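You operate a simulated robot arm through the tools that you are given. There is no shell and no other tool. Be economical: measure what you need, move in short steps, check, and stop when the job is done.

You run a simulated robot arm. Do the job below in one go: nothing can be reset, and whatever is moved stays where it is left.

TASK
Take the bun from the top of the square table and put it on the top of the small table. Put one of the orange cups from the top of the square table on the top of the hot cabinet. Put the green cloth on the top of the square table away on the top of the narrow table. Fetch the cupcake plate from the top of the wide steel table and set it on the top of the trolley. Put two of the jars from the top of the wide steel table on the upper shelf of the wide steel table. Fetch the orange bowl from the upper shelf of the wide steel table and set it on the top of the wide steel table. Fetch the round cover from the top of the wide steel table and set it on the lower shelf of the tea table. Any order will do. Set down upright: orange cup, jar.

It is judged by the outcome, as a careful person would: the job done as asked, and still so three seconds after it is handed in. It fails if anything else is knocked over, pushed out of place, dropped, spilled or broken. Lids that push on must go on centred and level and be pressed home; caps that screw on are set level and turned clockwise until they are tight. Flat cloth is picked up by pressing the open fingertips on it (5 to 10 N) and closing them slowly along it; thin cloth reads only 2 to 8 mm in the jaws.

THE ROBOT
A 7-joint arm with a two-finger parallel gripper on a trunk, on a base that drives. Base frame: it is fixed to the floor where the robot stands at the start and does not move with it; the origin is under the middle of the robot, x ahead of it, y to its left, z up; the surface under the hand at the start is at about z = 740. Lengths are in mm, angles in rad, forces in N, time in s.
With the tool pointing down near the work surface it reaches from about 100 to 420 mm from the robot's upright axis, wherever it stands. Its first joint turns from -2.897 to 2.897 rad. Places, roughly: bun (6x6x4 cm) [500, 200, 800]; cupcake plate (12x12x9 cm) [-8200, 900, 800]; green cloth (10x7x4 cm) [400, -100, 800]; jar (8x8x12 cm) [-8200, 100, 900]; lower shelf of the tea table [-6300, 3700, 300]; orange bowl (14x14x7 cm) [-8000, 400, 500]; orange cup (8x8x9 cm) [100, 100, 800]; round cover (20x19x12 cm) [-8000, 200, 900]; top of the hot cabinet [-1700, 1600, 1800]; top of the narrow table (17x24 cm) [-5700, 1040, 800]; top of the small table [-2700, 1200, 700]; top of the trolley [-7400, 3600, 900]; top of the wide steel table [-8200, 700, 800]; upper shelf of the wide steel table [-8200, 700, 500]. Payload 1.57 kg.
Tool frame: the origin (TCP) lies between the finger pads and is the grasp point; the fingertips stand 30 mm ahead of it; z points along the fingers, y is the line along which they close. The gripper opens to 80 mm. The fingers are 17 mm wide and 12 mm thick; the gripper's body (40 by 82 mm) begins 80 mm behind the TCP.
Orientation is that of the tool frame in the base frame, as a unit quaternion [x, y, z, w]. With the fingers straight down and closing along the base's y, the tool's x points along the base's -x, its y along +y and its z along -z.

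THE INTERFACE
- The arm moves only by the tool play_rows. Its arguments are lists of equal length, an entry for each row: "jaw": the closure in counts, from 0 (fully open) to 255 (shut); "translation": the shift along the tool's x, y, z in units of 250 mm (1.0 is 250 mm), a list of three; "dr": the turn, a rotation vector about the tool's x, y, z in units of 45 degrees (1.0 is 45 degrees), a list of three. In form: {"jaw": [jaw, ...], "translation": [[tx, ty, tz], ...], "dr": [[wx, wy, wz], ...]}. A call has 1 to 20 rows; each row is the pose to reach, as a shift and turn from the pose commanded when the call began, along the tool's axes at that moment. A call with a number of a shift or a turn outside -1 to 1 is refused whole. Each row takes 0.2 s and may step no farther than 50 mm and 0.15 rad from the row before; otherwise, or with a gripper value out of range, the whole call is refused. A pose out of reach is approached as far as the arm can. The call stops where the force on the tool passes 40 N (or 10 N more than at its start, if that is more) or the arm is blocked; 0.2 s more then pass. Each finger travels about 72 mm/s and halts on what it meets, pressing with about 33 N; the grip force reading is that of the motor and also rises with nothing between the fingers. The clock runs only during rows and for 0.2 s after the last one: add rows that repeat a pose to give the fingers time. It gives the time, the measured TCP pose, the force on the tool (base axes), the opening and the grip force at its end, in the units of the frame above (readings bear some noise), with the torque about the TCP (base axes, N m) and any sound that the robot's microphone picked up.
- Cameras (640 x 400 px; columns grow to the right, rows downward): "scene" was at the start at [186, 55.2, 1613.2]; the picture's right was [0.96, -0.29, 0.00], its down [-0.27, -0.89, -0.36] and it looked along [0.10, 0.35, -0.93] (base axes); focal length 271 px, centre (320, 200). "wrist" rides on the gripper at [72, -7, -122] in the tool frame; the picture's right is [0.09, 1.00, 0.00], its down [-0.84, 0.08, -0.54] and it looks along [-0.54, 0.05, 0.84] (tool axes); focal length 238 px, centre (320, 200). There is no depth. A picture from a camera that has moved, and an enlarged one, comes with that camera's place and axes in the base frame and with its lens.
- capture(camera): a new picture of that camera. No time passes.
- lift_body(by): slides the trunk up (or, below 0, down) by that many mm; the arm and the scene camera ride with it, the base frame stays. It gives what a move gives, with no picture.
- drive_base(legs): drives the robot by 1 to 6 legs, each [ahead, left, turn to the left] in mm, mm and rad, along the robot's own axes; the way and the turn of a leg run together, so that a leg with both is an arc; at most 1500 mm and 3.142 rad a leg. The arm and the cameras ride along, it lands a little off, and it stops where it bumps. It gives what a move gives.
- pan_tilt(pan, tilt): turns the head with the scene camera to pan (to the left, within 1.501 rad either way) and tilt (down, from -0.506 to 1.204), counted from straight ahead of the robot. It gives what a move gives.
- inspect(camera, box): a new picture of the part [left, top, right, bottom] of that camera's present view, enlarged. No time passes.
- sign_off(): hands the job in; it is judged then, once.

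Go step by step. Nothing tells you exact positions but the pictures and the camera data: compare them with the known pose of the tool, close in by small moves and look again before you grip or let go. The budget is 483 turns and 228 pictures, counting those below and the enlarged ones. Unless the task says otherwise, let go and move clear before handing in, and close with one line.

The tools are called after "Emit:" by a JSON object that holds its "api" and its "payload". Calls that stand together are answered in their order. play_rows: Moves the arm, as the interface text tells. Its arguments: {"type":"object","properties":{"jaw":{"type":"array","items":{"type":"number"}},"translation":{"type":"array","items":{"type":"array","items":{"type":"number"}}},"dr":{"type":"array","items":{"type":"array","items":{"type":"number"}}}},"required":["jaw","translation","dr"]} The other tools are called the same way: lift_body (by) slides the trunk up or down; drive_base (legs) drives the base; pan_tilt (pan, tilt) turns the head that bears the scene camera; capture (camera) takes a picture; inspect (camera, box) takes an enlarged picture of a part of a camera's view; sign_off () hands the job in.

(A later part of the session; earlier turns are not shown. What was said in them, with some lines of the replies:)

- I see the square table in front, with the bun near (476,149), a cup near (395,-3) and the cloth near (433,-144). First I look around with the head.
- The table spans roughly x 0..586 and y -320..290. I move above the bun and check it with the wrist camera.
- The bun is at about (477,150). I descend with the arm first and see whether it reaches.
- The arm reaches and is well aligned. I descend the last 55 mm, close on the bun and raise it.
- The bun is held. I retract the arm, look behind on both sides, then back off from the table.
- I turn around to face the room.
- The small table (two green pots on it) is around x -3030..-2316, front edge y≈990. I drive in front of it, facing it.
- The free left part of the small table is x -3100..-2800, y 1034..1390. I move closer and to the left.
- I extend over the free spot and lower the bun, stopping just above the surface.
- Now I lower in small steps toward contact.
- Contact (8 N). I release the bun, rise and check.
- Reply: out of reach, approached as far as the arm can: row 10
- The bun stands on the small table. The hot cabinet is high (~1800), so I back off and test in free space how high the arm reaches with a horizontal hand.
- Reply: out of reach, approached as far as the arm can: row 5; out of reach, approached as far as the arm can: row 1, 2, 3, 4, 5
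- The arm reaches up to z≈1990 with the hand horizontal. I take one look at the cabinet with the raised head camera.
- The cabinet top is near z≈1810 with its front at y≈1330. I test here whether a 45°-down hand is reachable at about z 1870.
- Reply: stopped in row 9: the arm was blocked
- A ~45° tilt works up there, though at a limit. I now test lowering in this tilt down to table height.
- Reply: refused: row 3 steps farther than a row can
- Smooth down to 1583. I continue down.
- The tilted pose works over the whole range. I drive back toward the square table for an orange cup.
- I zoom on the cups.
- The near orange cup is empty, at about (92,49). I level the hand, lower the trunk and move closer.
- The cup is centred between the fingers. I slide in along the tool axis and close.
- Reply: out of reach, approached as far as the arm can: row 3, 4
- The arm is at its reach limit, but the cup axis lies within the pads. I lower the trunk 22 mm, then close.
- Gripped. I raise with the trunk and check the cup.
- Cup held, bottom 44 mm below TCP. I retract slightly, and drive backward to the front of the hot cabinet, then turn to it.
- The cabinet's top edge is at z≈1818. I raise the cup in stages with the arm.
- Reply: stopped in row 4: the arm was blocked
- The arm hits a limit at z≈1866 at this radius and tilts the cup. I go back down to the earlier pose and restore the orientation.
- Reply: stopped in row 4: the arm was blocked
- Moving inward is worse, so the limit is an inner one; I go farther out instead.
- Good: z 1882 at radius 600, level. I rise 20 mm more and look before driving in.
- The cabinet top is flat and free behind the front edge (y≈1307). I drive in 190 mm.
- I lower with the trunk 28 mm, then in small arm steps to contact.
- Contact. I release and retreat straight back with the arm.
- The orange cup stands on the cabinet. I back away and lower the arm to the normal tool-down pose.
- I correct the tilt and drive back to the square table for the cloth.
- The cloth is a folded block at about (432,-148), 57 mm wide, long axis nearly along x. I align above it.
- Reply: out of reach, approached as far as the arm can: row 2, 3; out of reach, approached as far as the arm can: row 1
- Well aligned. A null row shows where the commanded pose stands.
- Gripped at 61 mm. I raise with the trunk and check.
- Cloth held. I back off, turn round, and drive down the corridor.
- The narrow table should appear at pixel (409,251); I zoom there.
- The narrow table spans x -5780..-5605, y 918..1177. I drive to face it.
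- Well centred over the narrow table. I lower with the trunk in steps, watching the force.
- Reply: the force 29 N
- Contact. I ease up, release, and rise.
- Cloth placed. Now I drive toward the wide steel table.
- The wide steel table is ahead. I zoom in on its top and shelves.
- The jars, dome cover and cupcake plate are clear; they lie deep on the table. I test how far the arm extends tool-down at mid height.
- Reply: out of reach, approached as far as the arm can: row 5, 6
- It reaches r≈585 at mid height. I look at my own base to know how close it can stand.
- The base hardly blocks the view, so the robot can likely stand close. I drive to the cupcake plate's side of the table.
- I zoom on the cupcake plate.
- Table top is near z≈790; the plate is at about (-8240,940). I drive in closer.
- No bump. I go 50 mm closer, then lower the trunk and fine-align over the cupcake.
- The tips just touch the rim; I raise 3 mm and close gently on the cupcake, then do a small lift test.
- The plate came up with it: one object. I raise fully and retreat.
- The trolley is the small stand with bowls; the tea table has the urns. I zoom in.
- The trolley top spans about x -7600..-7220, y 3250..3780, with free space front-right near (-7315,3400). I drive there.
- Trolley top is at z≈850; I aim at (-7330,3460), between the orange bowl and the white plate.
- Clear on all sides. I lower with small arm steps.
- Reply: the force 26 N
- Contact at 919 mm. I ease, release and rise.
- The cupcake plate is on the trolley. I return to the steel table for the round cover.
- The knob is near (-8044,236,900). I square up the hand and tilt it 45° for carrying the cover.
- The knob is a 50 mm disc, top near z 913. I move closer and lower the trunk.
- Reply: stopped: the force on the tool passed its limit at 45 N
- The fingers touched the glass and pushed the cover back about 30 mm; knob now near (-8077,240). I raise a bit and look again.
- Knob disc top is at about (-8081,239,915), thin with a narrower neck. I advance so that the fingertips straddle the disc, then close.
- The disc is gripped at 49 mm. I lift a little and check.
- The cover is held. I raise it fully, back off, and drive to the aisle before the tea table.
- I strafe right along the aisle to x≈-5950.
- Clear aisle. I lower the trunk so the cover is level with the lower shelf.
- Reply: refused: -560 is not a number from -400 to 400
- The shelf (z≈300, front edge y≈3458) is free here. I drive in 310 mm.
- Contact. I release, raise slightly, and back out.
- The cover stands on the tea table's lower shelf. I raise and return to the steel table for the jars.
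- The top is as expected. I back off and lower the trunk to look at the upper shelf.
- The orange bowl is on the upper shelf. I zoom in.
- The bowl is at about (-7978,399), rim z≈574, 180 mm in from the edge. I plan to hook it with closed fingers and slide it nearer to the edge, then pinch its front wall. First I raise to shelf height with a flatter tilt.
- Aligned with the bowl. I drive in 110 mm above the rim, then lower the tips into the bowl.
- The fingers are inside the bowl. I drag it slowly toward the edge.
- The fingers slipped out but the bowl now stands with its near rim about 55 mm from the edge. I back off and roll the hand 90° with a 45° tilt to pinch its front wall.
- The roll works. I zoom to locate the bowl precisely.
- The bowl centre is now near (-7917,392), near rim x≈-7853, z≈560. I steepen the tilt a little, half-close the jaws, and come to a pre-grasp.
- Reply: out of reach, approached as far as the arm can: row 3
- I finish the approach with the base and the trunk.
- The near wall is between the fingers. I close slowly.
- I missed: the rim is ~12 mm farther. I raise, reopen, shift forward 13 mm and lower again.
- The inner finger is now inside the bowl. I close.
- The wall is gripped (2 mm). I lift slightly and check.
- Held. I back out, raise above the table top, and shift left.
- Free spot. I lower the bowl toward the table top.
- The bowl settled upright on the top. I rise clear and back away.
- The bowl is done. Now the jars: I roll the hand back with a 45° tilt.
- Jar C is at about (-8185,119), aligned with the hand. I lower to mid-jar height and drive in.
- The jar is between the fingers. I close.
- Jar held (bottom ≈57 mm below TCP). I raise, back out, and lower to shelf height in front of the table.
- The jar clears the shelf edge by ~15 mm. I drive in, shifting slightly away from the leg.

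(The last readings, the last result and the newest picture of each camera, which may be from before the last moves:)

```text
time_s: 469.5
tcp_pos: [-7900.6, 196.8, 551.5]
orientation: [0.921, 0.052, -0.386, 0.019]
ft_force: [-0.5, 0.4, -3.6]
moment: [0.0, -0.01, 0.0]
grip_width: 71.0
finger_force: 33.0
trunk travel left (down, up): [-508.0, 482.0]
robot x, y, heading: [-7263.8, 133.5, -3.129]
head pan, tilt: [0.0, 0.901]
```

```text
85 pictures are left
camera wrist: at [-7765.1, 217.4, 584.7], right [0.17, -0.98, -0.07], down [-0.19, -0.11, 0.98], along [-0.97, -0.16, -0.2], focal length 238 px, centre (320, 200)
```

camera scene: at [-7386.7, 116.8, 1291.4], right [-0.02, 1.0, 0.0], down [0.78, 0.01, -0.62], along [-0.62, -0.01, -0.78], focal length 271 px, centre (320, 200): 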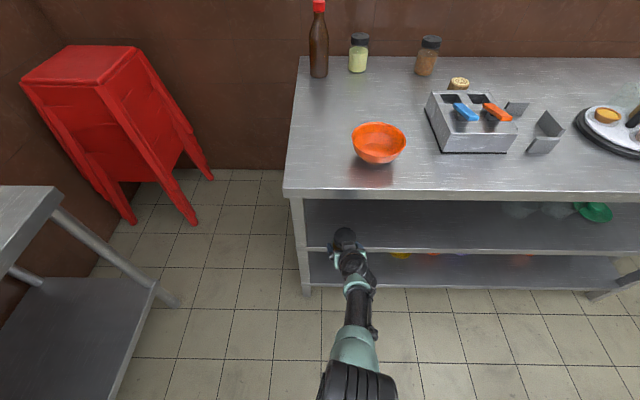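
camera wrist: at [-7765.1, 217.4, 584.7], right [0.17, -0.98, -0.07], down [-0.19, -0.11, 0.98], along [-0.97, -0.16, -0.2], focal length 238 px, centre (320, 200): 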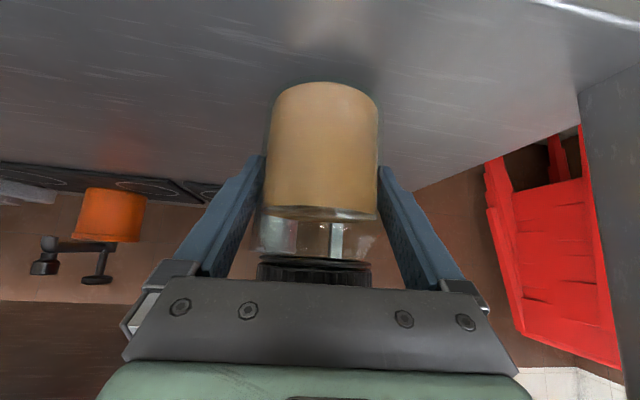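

Emit:
{"api": "lift_body", "payload": {"by": -3}}

Emit:
{"api": "lift_body", "payload": {"by": -3}}

Emit:
{"api": "lift_body", "payload": {"by": -2}}

Emit:
{"api": "lift_body", "payload": {"by": -2}}

```text
time_s: 470.1
tcp_pos: [-7900.9, 197.5, 547.1]
orientation: [0.921, 0.052, -0.386, 0.018]
ft_force: [-0.3, 0.8, -3.7]
moment: [-0.01, 0.0, -0.02]
grip_width: 71.1
finger_force: 33.1
trunk travel left (down, up): [-505.0, 485.0]
robot x, y, heading: [-7261.1, 134.8, -3.122]
head pan, tilt: [0.0, 0.901]
```

```text
time_s: 470.6
tcp_pos: [-7900.4, 196.5, 543.0]
orientation: [0.921, 0.052, -0.386, 0.018]
ft_force: [-0.4, -0.5, -3.5]
moment: [0.0, 0.02, -0.01]
grip_width: 71.2
finger_force: 32.7
trunk travel left (down, up): [-502.0, 488.0]
robot x, y, heading: [-7261.8, 136.9, -3.125]
head pan, tilt: [0.0, 0.901]
```

```text
time_s: 471.1
tcp_pos: [-7900.7, 197.0, 542.7]
orientation: [0.92, 0.052, -0.387, 0.018]
ft_force: [0.3, 0.6, -2.9]
moment: [-0.06, -0.01, 0.0]
grip_width: 71.2
finger_force: 32.6
trunk travel left (down, up): [-500.0, 490.0]
robot x, y, heading: [-7266.2, 136.5, -3.12]
head pan, tilt: [0.0, 0.901]
```

```text
time_s: 471.6
tcp_pos: [-7902.1, 198.4, 541.8]
orientation: [0.92, 0.052, -0.388, 0.018]
ft_force: [3.4, -1.2, 8.6]
moment: [-0.36, -0.47, 0.1]
grip_width: 71.1
finger_force: 33.1
trunk travel left (down, up): [-498.0, 492.0]
robot x, y, heading: [-7265.0, 134.4, -3.13]
head pan, tilt: [0.0, 0.901]
```

Contact. I release and withdraw along the tool axis with the arm.

Emit:
{"api": "play_rows", "payload": {"jaw": [150, 100, 50, 0, 0, 0], "translation": [[0, 0, 0], [0, 0, 0], [0, 0, 0], [0, 0, 0], [0, 0, 0], [0, 0, 0]], "dr": [[0, 0, 0], [0, 0, 0], [0, 0, 0], [0, 0, 0], [0, 0, 0], [0, 0, 0]]}}

Emit:
{"api": "play_rows", "payload": {"jaw": [0, 0, 0, 0], "translation": [[0, 0, -0.08], [0, 0, -0.18], [0, 0, -0.3], [0, 0, -0.4]], "dr": [[0, 0, 0], [0, 0, 0], [0, 0, 0], [0, 0, 0]]}}

Emit:
{"api": "capture", "payload": {"camera": "wrist"}}

```text
time_s: 473.0
tcp_pos: [-7901.8, 196.7, 540.5]
orientation: [0.921, 0.053, -0.386, 0.019]
ft_force: [0.8, -0.1, -0.1]
moment: [0.01, -0.01, 0.0]
grip_width: 80.0
finger_force: 0.1
trunk travel left (down, up): [-498.0, 492.0]
robot x, y, heading: [-7259.5, 133.8, -3.13]
head pan, tilt: [0.0, 0.901]
```

```text
time_s: 474.0
tcp_pos: [-7829.7, 204.8, 608.6]
orientation: [0.921, 0.051, -0.386, 0.018]
ft_force: [0.1, -0.4, 0.3]
moment: [0.0, 0.0, -0.03]
grip_width: 80.0
finger_force: 0.0
trunk travel left (down, up): [-498.0, 492.0]
robot x, y, heading: [-7265.5, 134.2, -3.127]
head pan, tilt: [0.0, 0.901]
```

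```text
84 pictures are left
camera wrist: at [-7693.9, 224.2, 643.6], right [0.17, -0.98, -0.07], down [-0.19, -0.1, 0.98], along [-0.97, -0.15, -0.2], focal length 238 px, centre (320, 200)
```

wrist: 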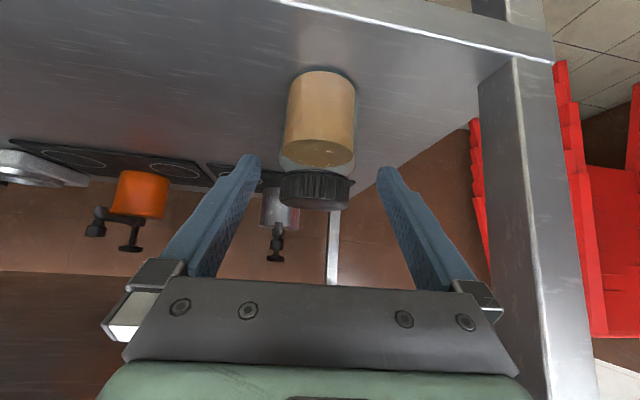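

Jar one is on the shelf, upright. Next the yellow jar near (-8400,240): I back out, raise, and approach it above the bowl.

Emit:
{"api": "drive_base", "payload": {"legs": [[-260, 0, 0]]}}

Emit:
{"api": "lift_body", "payload": {"by": 380}}

Emit:
{"api": "drive_base", "payload": {"legs": [[0, -55, 0], [600, 0, 0]]}}

Emit:
{"api": "capture", "payload": {"camera": "wrist"}}

Emit:
{"api": "capture", "payload": {"camera": "scene"}}

```text
time_s: 475.9
tcp_pos: [-7569.5, 208.5, 608.7]
orientation: [0.92, 0.053, -0.387, 0.019]
ft_force: [-0.1, 0.4, -0.1]
moment: [0.0, -0.01, 0.0]
grip_width: 80.2
finger_force: 0.0
trunk travel left (down, up): [-498.0, 492.0]
robot x, y, heading: [-7002.5, 138.6, -3.127]
head pan, tilt: [0.0, 0.901]
```

```text
time_s: 479.6
tcp_pos: [-7570.3, 206.8, 988.5]
orientation: [0.92, 0.052, -0.387, 0.019]
ft_force: [0.2, -1.2, 0.0]
moment: [-0.02, 0.0, -0.01]
grip_width: 80.1
finger_force: 0.1
trunk travel left (down, up): [-878.0, 112.0]
robot x, y, heading: [-7003.5, 140.2, -3.126]
head pan, tilt: [0.0, 0.901]
```

```text
time_s: 483.6
tcp_pos: [-8201.2, 250.7, 989.5]
orientation: [0.92, 0.054, -0.387, 0.02]
ft_force: [0.0, 0.2, -0.2]
moment: [-0.01, 0.01, 0.03]
grip_width: 79.9
finger_force: 0.1
trunk travel left (down, up): [-878.0, 112.0]
robot x, y, heading: [-7634.8, 186.5, -3.116]
head pan, tilt: [0.0, 0.901]
```

```text
83 pictures are left
camera wrist: at [-8066.5, 271.4, 1023.5], right [0.18, -0.98, -0.07], down [-0.19, -0.11, 0.98], along [-0.97, -0.16, -0.2], focal length 238 px, centre (320, 200)
```

wrist: 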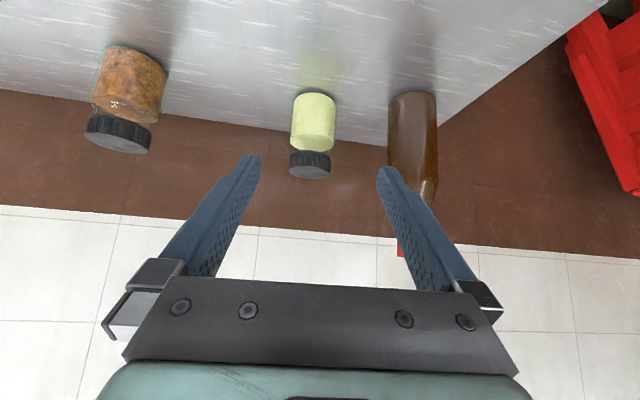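

```text
82 pictures are left
camera scene: at [-7881.0, 182.5, 1637.7], right [-0.02, 1.0, 0.0], down [0.78, 0.02, -0.62], along [-0.62, -0.01, -0.78], focal length 271 px, centre (320, 200)
```

scene: 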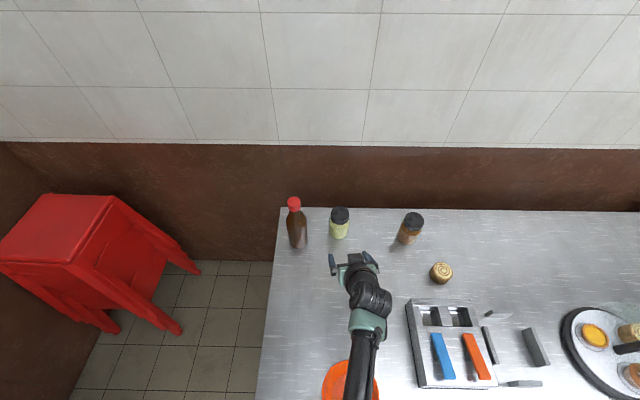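

The yellow jar is at about (-8398,240). I lower, extend the arm, and check.

Emit:
{"api": "lift_body", "payload": {"by": -137}}

Emit:
{"api": "play_rows", "payload": {"jaw": [0, 0], "translation": [[-0.098, 0, 0.1], [-0.196, 0, 0.199]], "dr": [[0, 0, 0], [0, 0, 0]]}}

Emit:
{"api": "drive_base", "payload": {"legs": [[60, 0, 0]]}}

Emit:
{"api": "capture", "payload": {"camera": "wrist"}}

```text
time_s: 485.3
tcp_pos: [-8201.6, 251.0, 852.0]
orientation: [0.92, 0.053, -0.387, 0.019]
ft_force: [0.2, -0.6, 0.3]
moment: [0.0, 0.01, -0.01]
grip_width: 80.0
finger_force: 0.2
trunk travel left (down, up): [-741.0, 249.0]
robot x, y, heading: [-7634.1, 184.2, -3.121]
head pan, tilt: [0.0, 0.901]
```

```text
time_s: 485.9
tcp_pos: [-8275.8, 242.8, 852.4]
orientation: [0.921, 0.053, -0.387, 0.018]
ft_force: [0.6, 0.5, -0.7]
moment: [-0.02, -0.01, -0.01]
grip_width: 80.2
finger_force: 0.1
trunk travel left (down, up): [-741.0, 249.0]
robot x, y, heading: [-7635.1, 187.3, -3.123]
head pan, tilt: [0.0, 0.901]
```

```text
time_s: 486.9
tcp_pos: [-8335.7, 245.2, 851.9]
orientation: [0.921, 0.053, -0.386, 0.019]
ft_force: [-0.7, -0.2, -0.3]
moment: [0.03, -0.02, -0.02]
grip_width: 80.1
finger_force: 0.0
trunk travel left (down, up): [-741.0, 249.0]
robot x, y, heading: [-7694.4, 188.0, -3.124]
head pan, tilt: [0.0, 0.901]
```

```text
81 pictures are left
camera wrist: at [-8200.8, 264.7, 886.4], right [0.18, -0.98, -0.07], down [-0.19, -0.11, 0.98], along [-0.97, -0.16, -0.2], focal length 238 px, centre (320, 200)
```

wrist: 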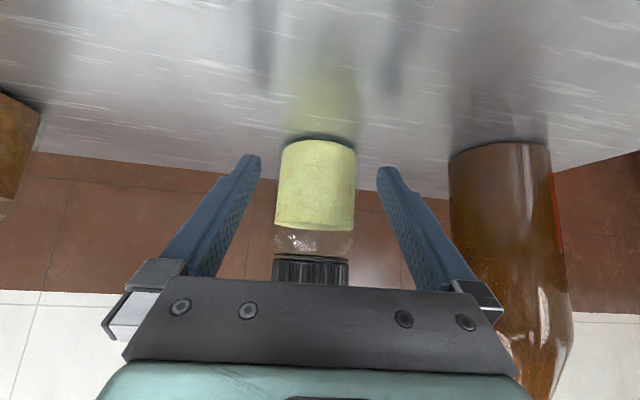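

Emit:
{"api": "drive_base", "payload": {"legs": [[58, 6, 0]]}}

Emit:
{"api": "capture", "payload": {"camera": "wrist"}}

```text
time_s: 487.6
tcp_pos: [-8341.2, 244.0, 853.0]
orientation: [0.92, 0.054, -0.387, 0.018]
ft_force: [0.0, -0.4, 0.4]
moment: [0.0, -0.01, -0.01]
grip_width: 80.1
finger_force: 0.1
trunk travel left (down, up): [-741.0, 249.0]
robot x, y, heading: [-7698.9, 185.3, -3.118]
head pan, tilt: [0.0, 0.901]
stopped in leg 1: the robot was blocked; the commanded pose is now the measured one
```

```text
80 pictures are left
camera wrist: at [-8205.9, 264.9, 887.4], right [0.18, -0.98, -0.07], down [-0.19, -0.11, 0.98], along [-0.97, -0.16, -0.2], focal length 238 px, centre (320, 200)
```

wrist: 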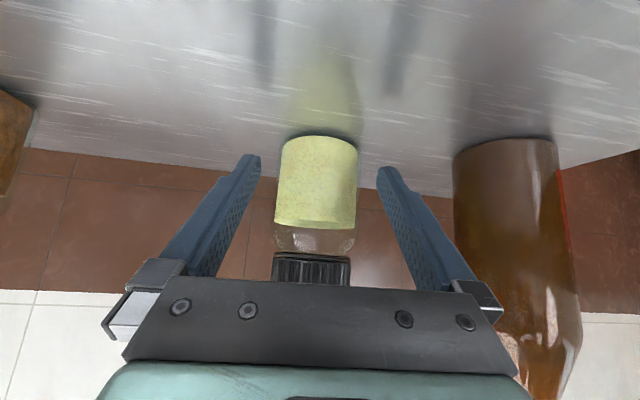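

The base is blocked, so I extend the arm instead.

Emit:
{"api": "play_rows", "payload": {"jaw": [0, 0], "translation": [[-0.077, 0.008, 0.078], [-0.15, 0.01, 0.152]], "dr": [[0, 0, 0], [0, 0, 0]]}}

Emit:
{"api": "capture", "payload": {"camera": "wrist"}}

```text
time_s: 488.2
tcp_pos: [-8396.5, 235.0, 853.3]
orientation: [0.92, 0.055, -0.387, 0.019]
ft_force: [1.1, -1.1, -0.3]
moment: [-0.01, 0.0, -0.03]
grip_width: 79.9
finger_force: 0.0
trunk travel left (down, up): [-741.0, 249.0]
robot x, y, heading: [-7701.3, 186.5, -3.121]
head pan, tilt: [0.0, 0.901]
```

```text
79 pictures are left
camera wrist: at [-8259.5, 255.8, 887.8], right [0.18, -0.98, -0.07], down [-0.19, -0.11, 0.98], along [-0.97, -0.16, -0.2], focal length 238 px, centre (320, 200)
```

wrist: 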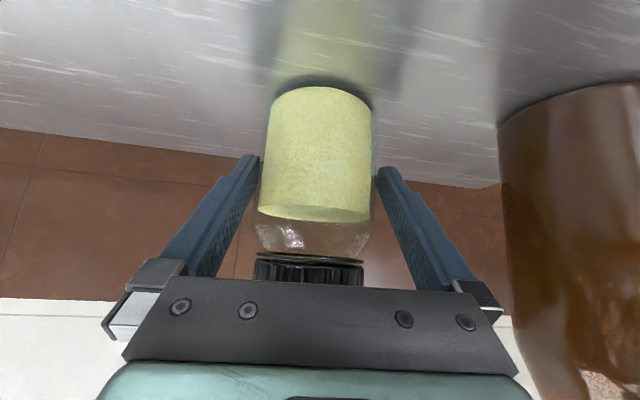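

Reached. I close and lift.

Emit:
{"api": "play_rows", "payload": {"jaw": [30, 60, 90, 120, 150, 180, 180], "translation": [[0, 0, 0], [0, 0, 0], [0, 0, 0], [0, 0, 0], [0, 0, 0], [0, 0, 0], [0, 0, 0]], "dr": [[0, 0, 0], [0, 0, 0], [0, 0, 0], [0, 0, 0], [0, 0, 0], [0, 0, 0], [0, 0, 0]]}}

Emit:
{"api": "lift_body", "payload": {"by": 130}}

Emit:
{"api": "capture", "payload": {"camera": "wrist"}}

```text
time_s: 489.8
tcp_pos: [-8394.2, 234.4, 854.6]
orientation: [0.92, 0.054, -0.388, 0.019]
ft_force: [-0.5, 0.2, 0.4]
moment: [-0.16, 0.0, 0.0]
grip_width: 70.5
finger_force: 33.3
trunk travel left (down, up): [-741.0, 249.0]
robot x, y, heading: [-7700.6, 183.3, -3.12]
head pan, tilt: [0.0, 0.901]
```

```text
time_s: 491.4
tcp_pos: [-8394.2, 234.3, 983.2]
orientation: [0.92, 0.054, -0.387, 0.019]
ft_force: [0.0, 0.7, -3.2]
moment: [0.03, 0.01, -0.02]
grip_width: 70.2
finger_force: 32.9
trunk travel left (down, up): [-871.0, 119.0]
robot x, y, heading: [-7701.9, 182.3, -3.124]
head pan, tilt: [0.0, 0.901]
```

```text
78 pictures are left
camera wrist: at [-8259.6, 255.7, 1017.7], right [0.18, -0.98, -0.07], down [-0.19, -0.11, 0.98], along [-0.97, -0.16, -0.2], focal length 238 px, centre (320, 200)
```

wrist: 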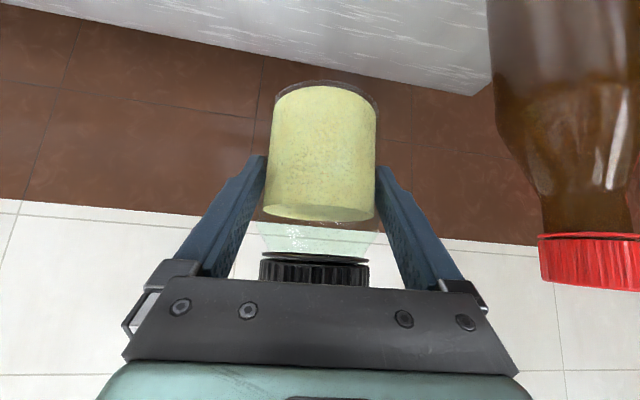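

Held. I back out, retract a bit, shift to y≈350 and lower to shelf height.

Emit:
{"api": "drive_base", "payload": {"legs": [[-820, 0, 0], [0, -100, 0]]}}

Emit:
{"api": "play_rows", "payload": {"jaw": [180, 180], "translation": [[0.084, 0, -0.085], [0.168, 0, -0.17]], "dr": [[0, 0, 0], [0, 0, 0]]}}

Emit:
{"api": "lift_body", "payload": {"by": -400}}

Emit:
{"api": "capture", "payload": {"camera": "wrist"}}

```text
time_s: 496.4
tcp_pos: [-7602.6, 348.7, 983.7]
orientation: [0.92, 0.058, -0.386, 0.021]
ft_force: [0.1, 0.4, -3.2]
moment: [-0.03, 0.0, -0.03]
grip_width: 70.2
finger_force: 32.8
trunk travel left (down, up): [-871.0, 119.0]
robot x, y, heading: [-6906.1, 308.3, -3.114]
head pan, tilt: [0.0, 0.901]
```

```text
time_s: 497.0
tcp_pos: [-7542.1, 356.7, 985.4]
orientation: [0.92, 0.059, -0.387, 0.021]
ft_force: [0.5, -0.4, -3.8]
moment: [0.01, -0.04, -0.01]
grip_width: 70.4
finger_force: 33.0
trunk travel left (down, up): [-871.0, 119.0]
robot x, y, heading: [-6906.2, 301.0, -3.112]
head pan, tilt: [0.0, 0.901]
```

```text
time_s: 500.9
tcp_pos: [-7543.5, 355.5, 584.5]
orientation: [0.92, 0.058, -0.387, 0.02]
ft_force: [0.6, -1.2, -3.1]
moment: [0.03, 0.01, 0.01]
grip_width: 70.4
finger_force: 32.7
trunk travel left (down, up): [-471.0, 519.0]
robot x, y, heading: [-6907.9, 304.4, -3.12]
head pan, tilt: [0.0, 0.901]
```

```text
77 pictures are left
camera wrist: at [-7407.9, 378.7, 619.4], right [0.19, -0.98, -0.07], down [-0.19, -0.11, 0.98], along [-0.96, -0.17, -0.2], focal length 238 px, centre (320, 200)
```

wrist: 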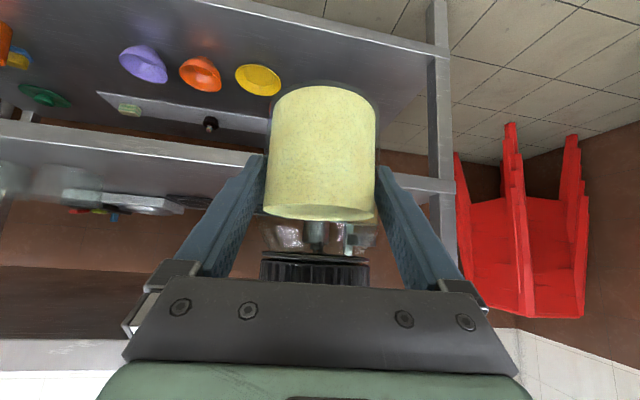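

Emit:
{"api": "lift_body", "payload": {"by": -15}}

Emit:
{"api": "drive_base", "payload": {"legs": [[235, 0, 0]]}}

Emit:
{"api": "capture", "payload": {"camera": "wrist"}}

Emit:
{"api": "drive_base", "payload": {"legs": [[120, 0, 0]]}}

Emit:
{"api": "capture", "payload": {"camera": "wrist"}}

```text
time_s: 501.5
tcp_pos: [-7542.7, 357.0, 569.6]
orientation: [0.92, 0.059, -0.387, 0.021]
ft_force: [-0.3, 0.5, -4.4]
moment: [-0.02, -0.04, 0.02]
grip_width: 70.1
finger_force: 33.5
trunk travel left (down, up): [-456.0, 534.0]
robot x, y, heading: [-6906.7, 301.7, -3.114]
head pan, tilt: [0.0, 0.901]
```

```text
time_s: 503.2
tcp_pos: [-7772.2, 352.1, 569.3]
orientation: [0.92, 0.057, -0.387, 0.02]
ft_force: [-0.3, 1.0, -4.1]
moment: [0.03, 0.0, 0.02]
grip_width: 70.2
finger_force: 32.4
trunk travel left (down, up): [-456.0, 534.0]
robot x, y, heading: [-7136.3, 299.0, -3.116]
head pan, tilt: [0.0, 0.901]
```

```text
76 pictures are left
camera wrist: at [-7636.8, 374.2, 604.1], right [0.18, -0.98, -0.07], down [-0.19, -0.11, 0.98], along [-0.96, -0.17, -0.2], focal length 238 px, centre (320, 200)
```

wrist: 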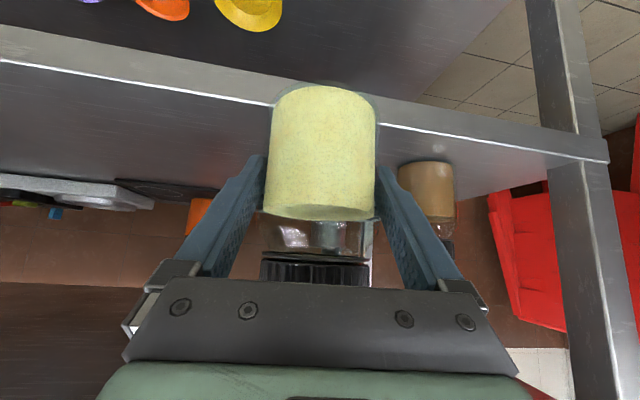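

```text
time_s: 504.5
tcp_pos: [-7890.2, 345.9, 568.9]
orientation: [0.92, 0.058, -0.387, 0.02]
ft_force: [-0.4, 1.0, -3.7]
moment: [0.03, -0.02, 0.02]
grip_width: 70.0
finger_force: 33.1
trunk travel left (down, up): [-456.0, 534.0]
robot x, y, heading: [-7256.4, 291.8, -3.111]
head pan, tilt: [0.0, 0.901]
```

```text
75 pictures are left
camera wrist: at [-7754.0, 369.1, 603.9], right [0.19, -0.98, -0.07], down [-0.19, -0.11, 0.98], along [-0.96, -0.17, -0.2], focal length 238 px, centre (320, 200)
```

wrist: 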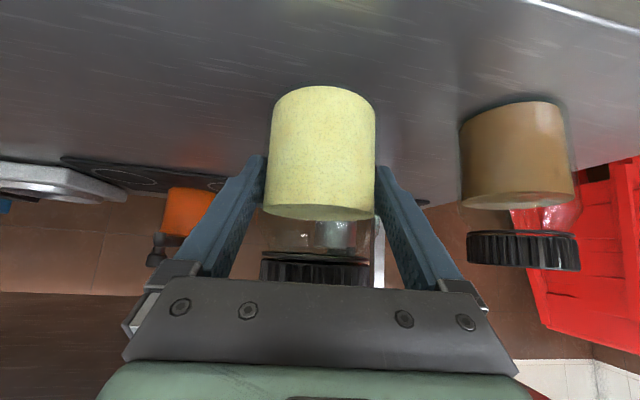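

Well clear of the first jar. I lower to contact.

Emit:
{"api": "lift_body", "payload": {"by": -21}}

Emit:
{"api": "lift_body", "payload": {"by": -3}}

Emit:
{"api": "lift_body", "payload": {"by": -2}}

Emit:
{"api": "lift_body", "payload": {"by": -2}}

```text
time_s: 505.1
tcp_pos: [-7888.7, 346.4, 548.5]
orientation: [0.92, 0.058, -0.386, 0.02]
ft_force: [0.7, 0.0, -3.5]
moment: [0.01, 0.02, 0.01]
grip_width: 70.2
finger_force: 33.0
trunk travel left (down, up): [-435.0, 555.0]
robot x, y, heading: [-7252.9, 297.9, -3.107]
head pan, tilt: [0.0, 0.901]
```

```text
time_s: 505.7
tcp_pos: [-7889.4, 346.4, 545.8]
orientation: [0.92, 0.059, -0.387, 0.021]
ft_force: [-0.6, -0.8, -4.2]
moment: [0.01, 0.01, -0.02]
grip_width: 70.3
finger_force: 33.2
trunk travel left (down, up): [-432.0, 558.0]
robot x, y, heading: [-7253.8, 293.3, -3.115]
head pan, tilt: [0.0, 0.901]
```

```text
time_s: 506.2
tcp_pos: [-7889.0, 346.0, 544.9]
orientation: [0.919, 0.058, -0.388, 0.02]
ft_force: [1.1, -0.6, 0.8]
moment: [-0.18, -0.06, 0.07]
grip_width: 70.2
finger_force: 33.1
trunk travel left (down, up): [-430.0, 560.0]
robot x, y, heading: [-7252.5, 293.0, -3.109]
head pan, tilt: [0.0, 0.901]
```

```text
time_s: 506.7
tcp_pos: [-7890.2, 347.2, 543.7]
orientation: [0.919, 0.058, -0.39, 0.02]
ft_force: [3.3, 1.0, 10.4]
moment: [-0.39, -0.3, 0.13]
grip_width: 70.3
finger_force: 32.9
trunk travel left (down, up): [-428.0, 562.0]
robot x, y, heading: [-7254.0, 292.8, -3.111]
head pan, tilt: [0.0, 0.901]
```

Contact. I release and withdraw along the tool axis.

Emit:
{"api": "play_rows", "payload": {"jaw": [150, 100, 50, 0, 0, 0], "translation": [[0, 0, 0], [0, 0, 0], [0, 0, 0], [0, 0, 0], [0, 0, 0], [0, 0, 0]], "dr": [[0, 0, 0], [0, 0, 0], [0, 0, 0], [0, 0, 0], [0, 0, 0], [0, 0, 0]]}}

Emit:
{"api": "play_rows", "payload": {"jaw": [0, 0, 0, 0], "translation": [[0, 0, -0.08], [0, 0, -0.18], [0, 0, -0.3], [0, 0, -0.4]], "dr": [[0, 0, 0], [0, 0, 0], [0, 0, 0], [0, 0, 0]]}}

Emit:
{"api": "drive_base", "payload": {"legs": [[-350, 0, 0]]}}

Emit:
{"api": "pan_tilt", "payload": {"pan": 0, "tilt": 0.5}}

Emit:
{"api": "capture", "payload": {"camera": "wrist"}}

Emit:
{"api": "capture", "payload": {"camera": "scene"}}

```text
time_s: 508.1
tcp_pos: [-7888.5, 347.0, 540.3]
orientation: [0.92, 0.058, -0.386, 0.021]
ft_force: [0.0, -0.5, 0.7]
moment: [0.01, -0.01, 0.02]
grip_width: 80.1
finger_force: 0.0
trunk travel left (down, up): [-428.0, 562.0]
robot x, y, heading: [-7255.3, 294.3, -3.111]
head pan, tilt: [0.0, 0.901]
```

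```text
time_s: 509.1
tcp_pos: [-7818.5, 357.9, 611.0]
orientation: [0.92, 0.058, -0.386, 0.02]
ft_force: [0.1, 0.4, 0.4]
moment: [0.04, 0.02, -0.03]
grip_width: 79.9
finger_force: 0.1
trunk travel left (down, up): [-428.0, 562.0]
robot x, y, heading: [-7254.1, 293.9, -3.112]
head pan, tilt: [0.0, 0.901]
```

```text
time_s: 511.4
tcp_pos: [-7469.7, 364.8, 611.6]
orientation: [0.92, 0.061, -0.387, 0.022]
ft_force: [-0.3, 0.2, 0.4]
moment: [0.01, 0.03, 0.01]
grip_width: 80.0
finger_force: 0.0
trunk travel left (down, up): [-428.0, 562.0]
robot x, y, heading: [-6904.9, 308.3, -3.11]
head pan, tilt: [0.0, 0.901]
```

```text
time_s: 512.2
tcp_pos: [-7471.4, 364.2, 612.1]
orientation: [0.92, 0.061, -0.387, 0.021]
ft_force: [0.4, -0.4, -0.5]
moment: [0.02, -0.04, 0.02]
grip_width: 80.0
finger_force: 0.0
trunk travel left (down, up): [-428.0, 562.0]
robot x, y, heading: [-6905.9, 306.7, -3.105]
head pan, tilt: [0.0, 0.499]
```

```text
74 pictures are left
camera wrist: at [-7335.1, 388.3, 646.6], right [0.19, -0.98, -0.07], down [-0.19, -0.11, 0.98], along [-0.96, -0.17, -0.2], focal length 238 px, centre (320, 200)
```

wrist: 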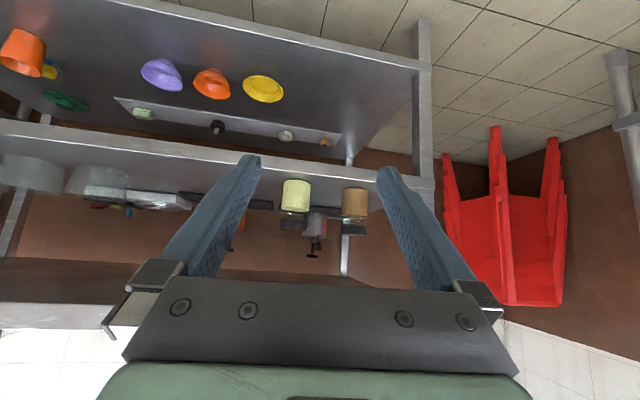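

```text
73 pictures are left
camera scene: at [-7165.8, 299.7, 1221.5], right [-0.03, 1.0, 0.0], down [0.48, 0.02, -0.88], along [-0.88, -0.03, -0.48], focal length 271 px, centre (320, 200)
```

scene: 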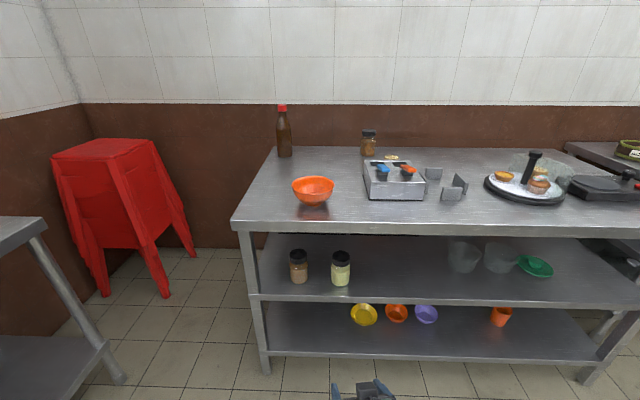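

Everything is in place: both jars are upright on the upper shelf, the bowl is on the top, and the hand is empty and clear. I hand in.

Emit:
{"api": "sign_off", "payload": {}}

```text
The job is handed in.
```

All seven tasks are done and handed in: the bun, orange cup, green cloth, cupcake plate, two jars, orange bowl and round cover are each where you asked, with the cup and jars upright.
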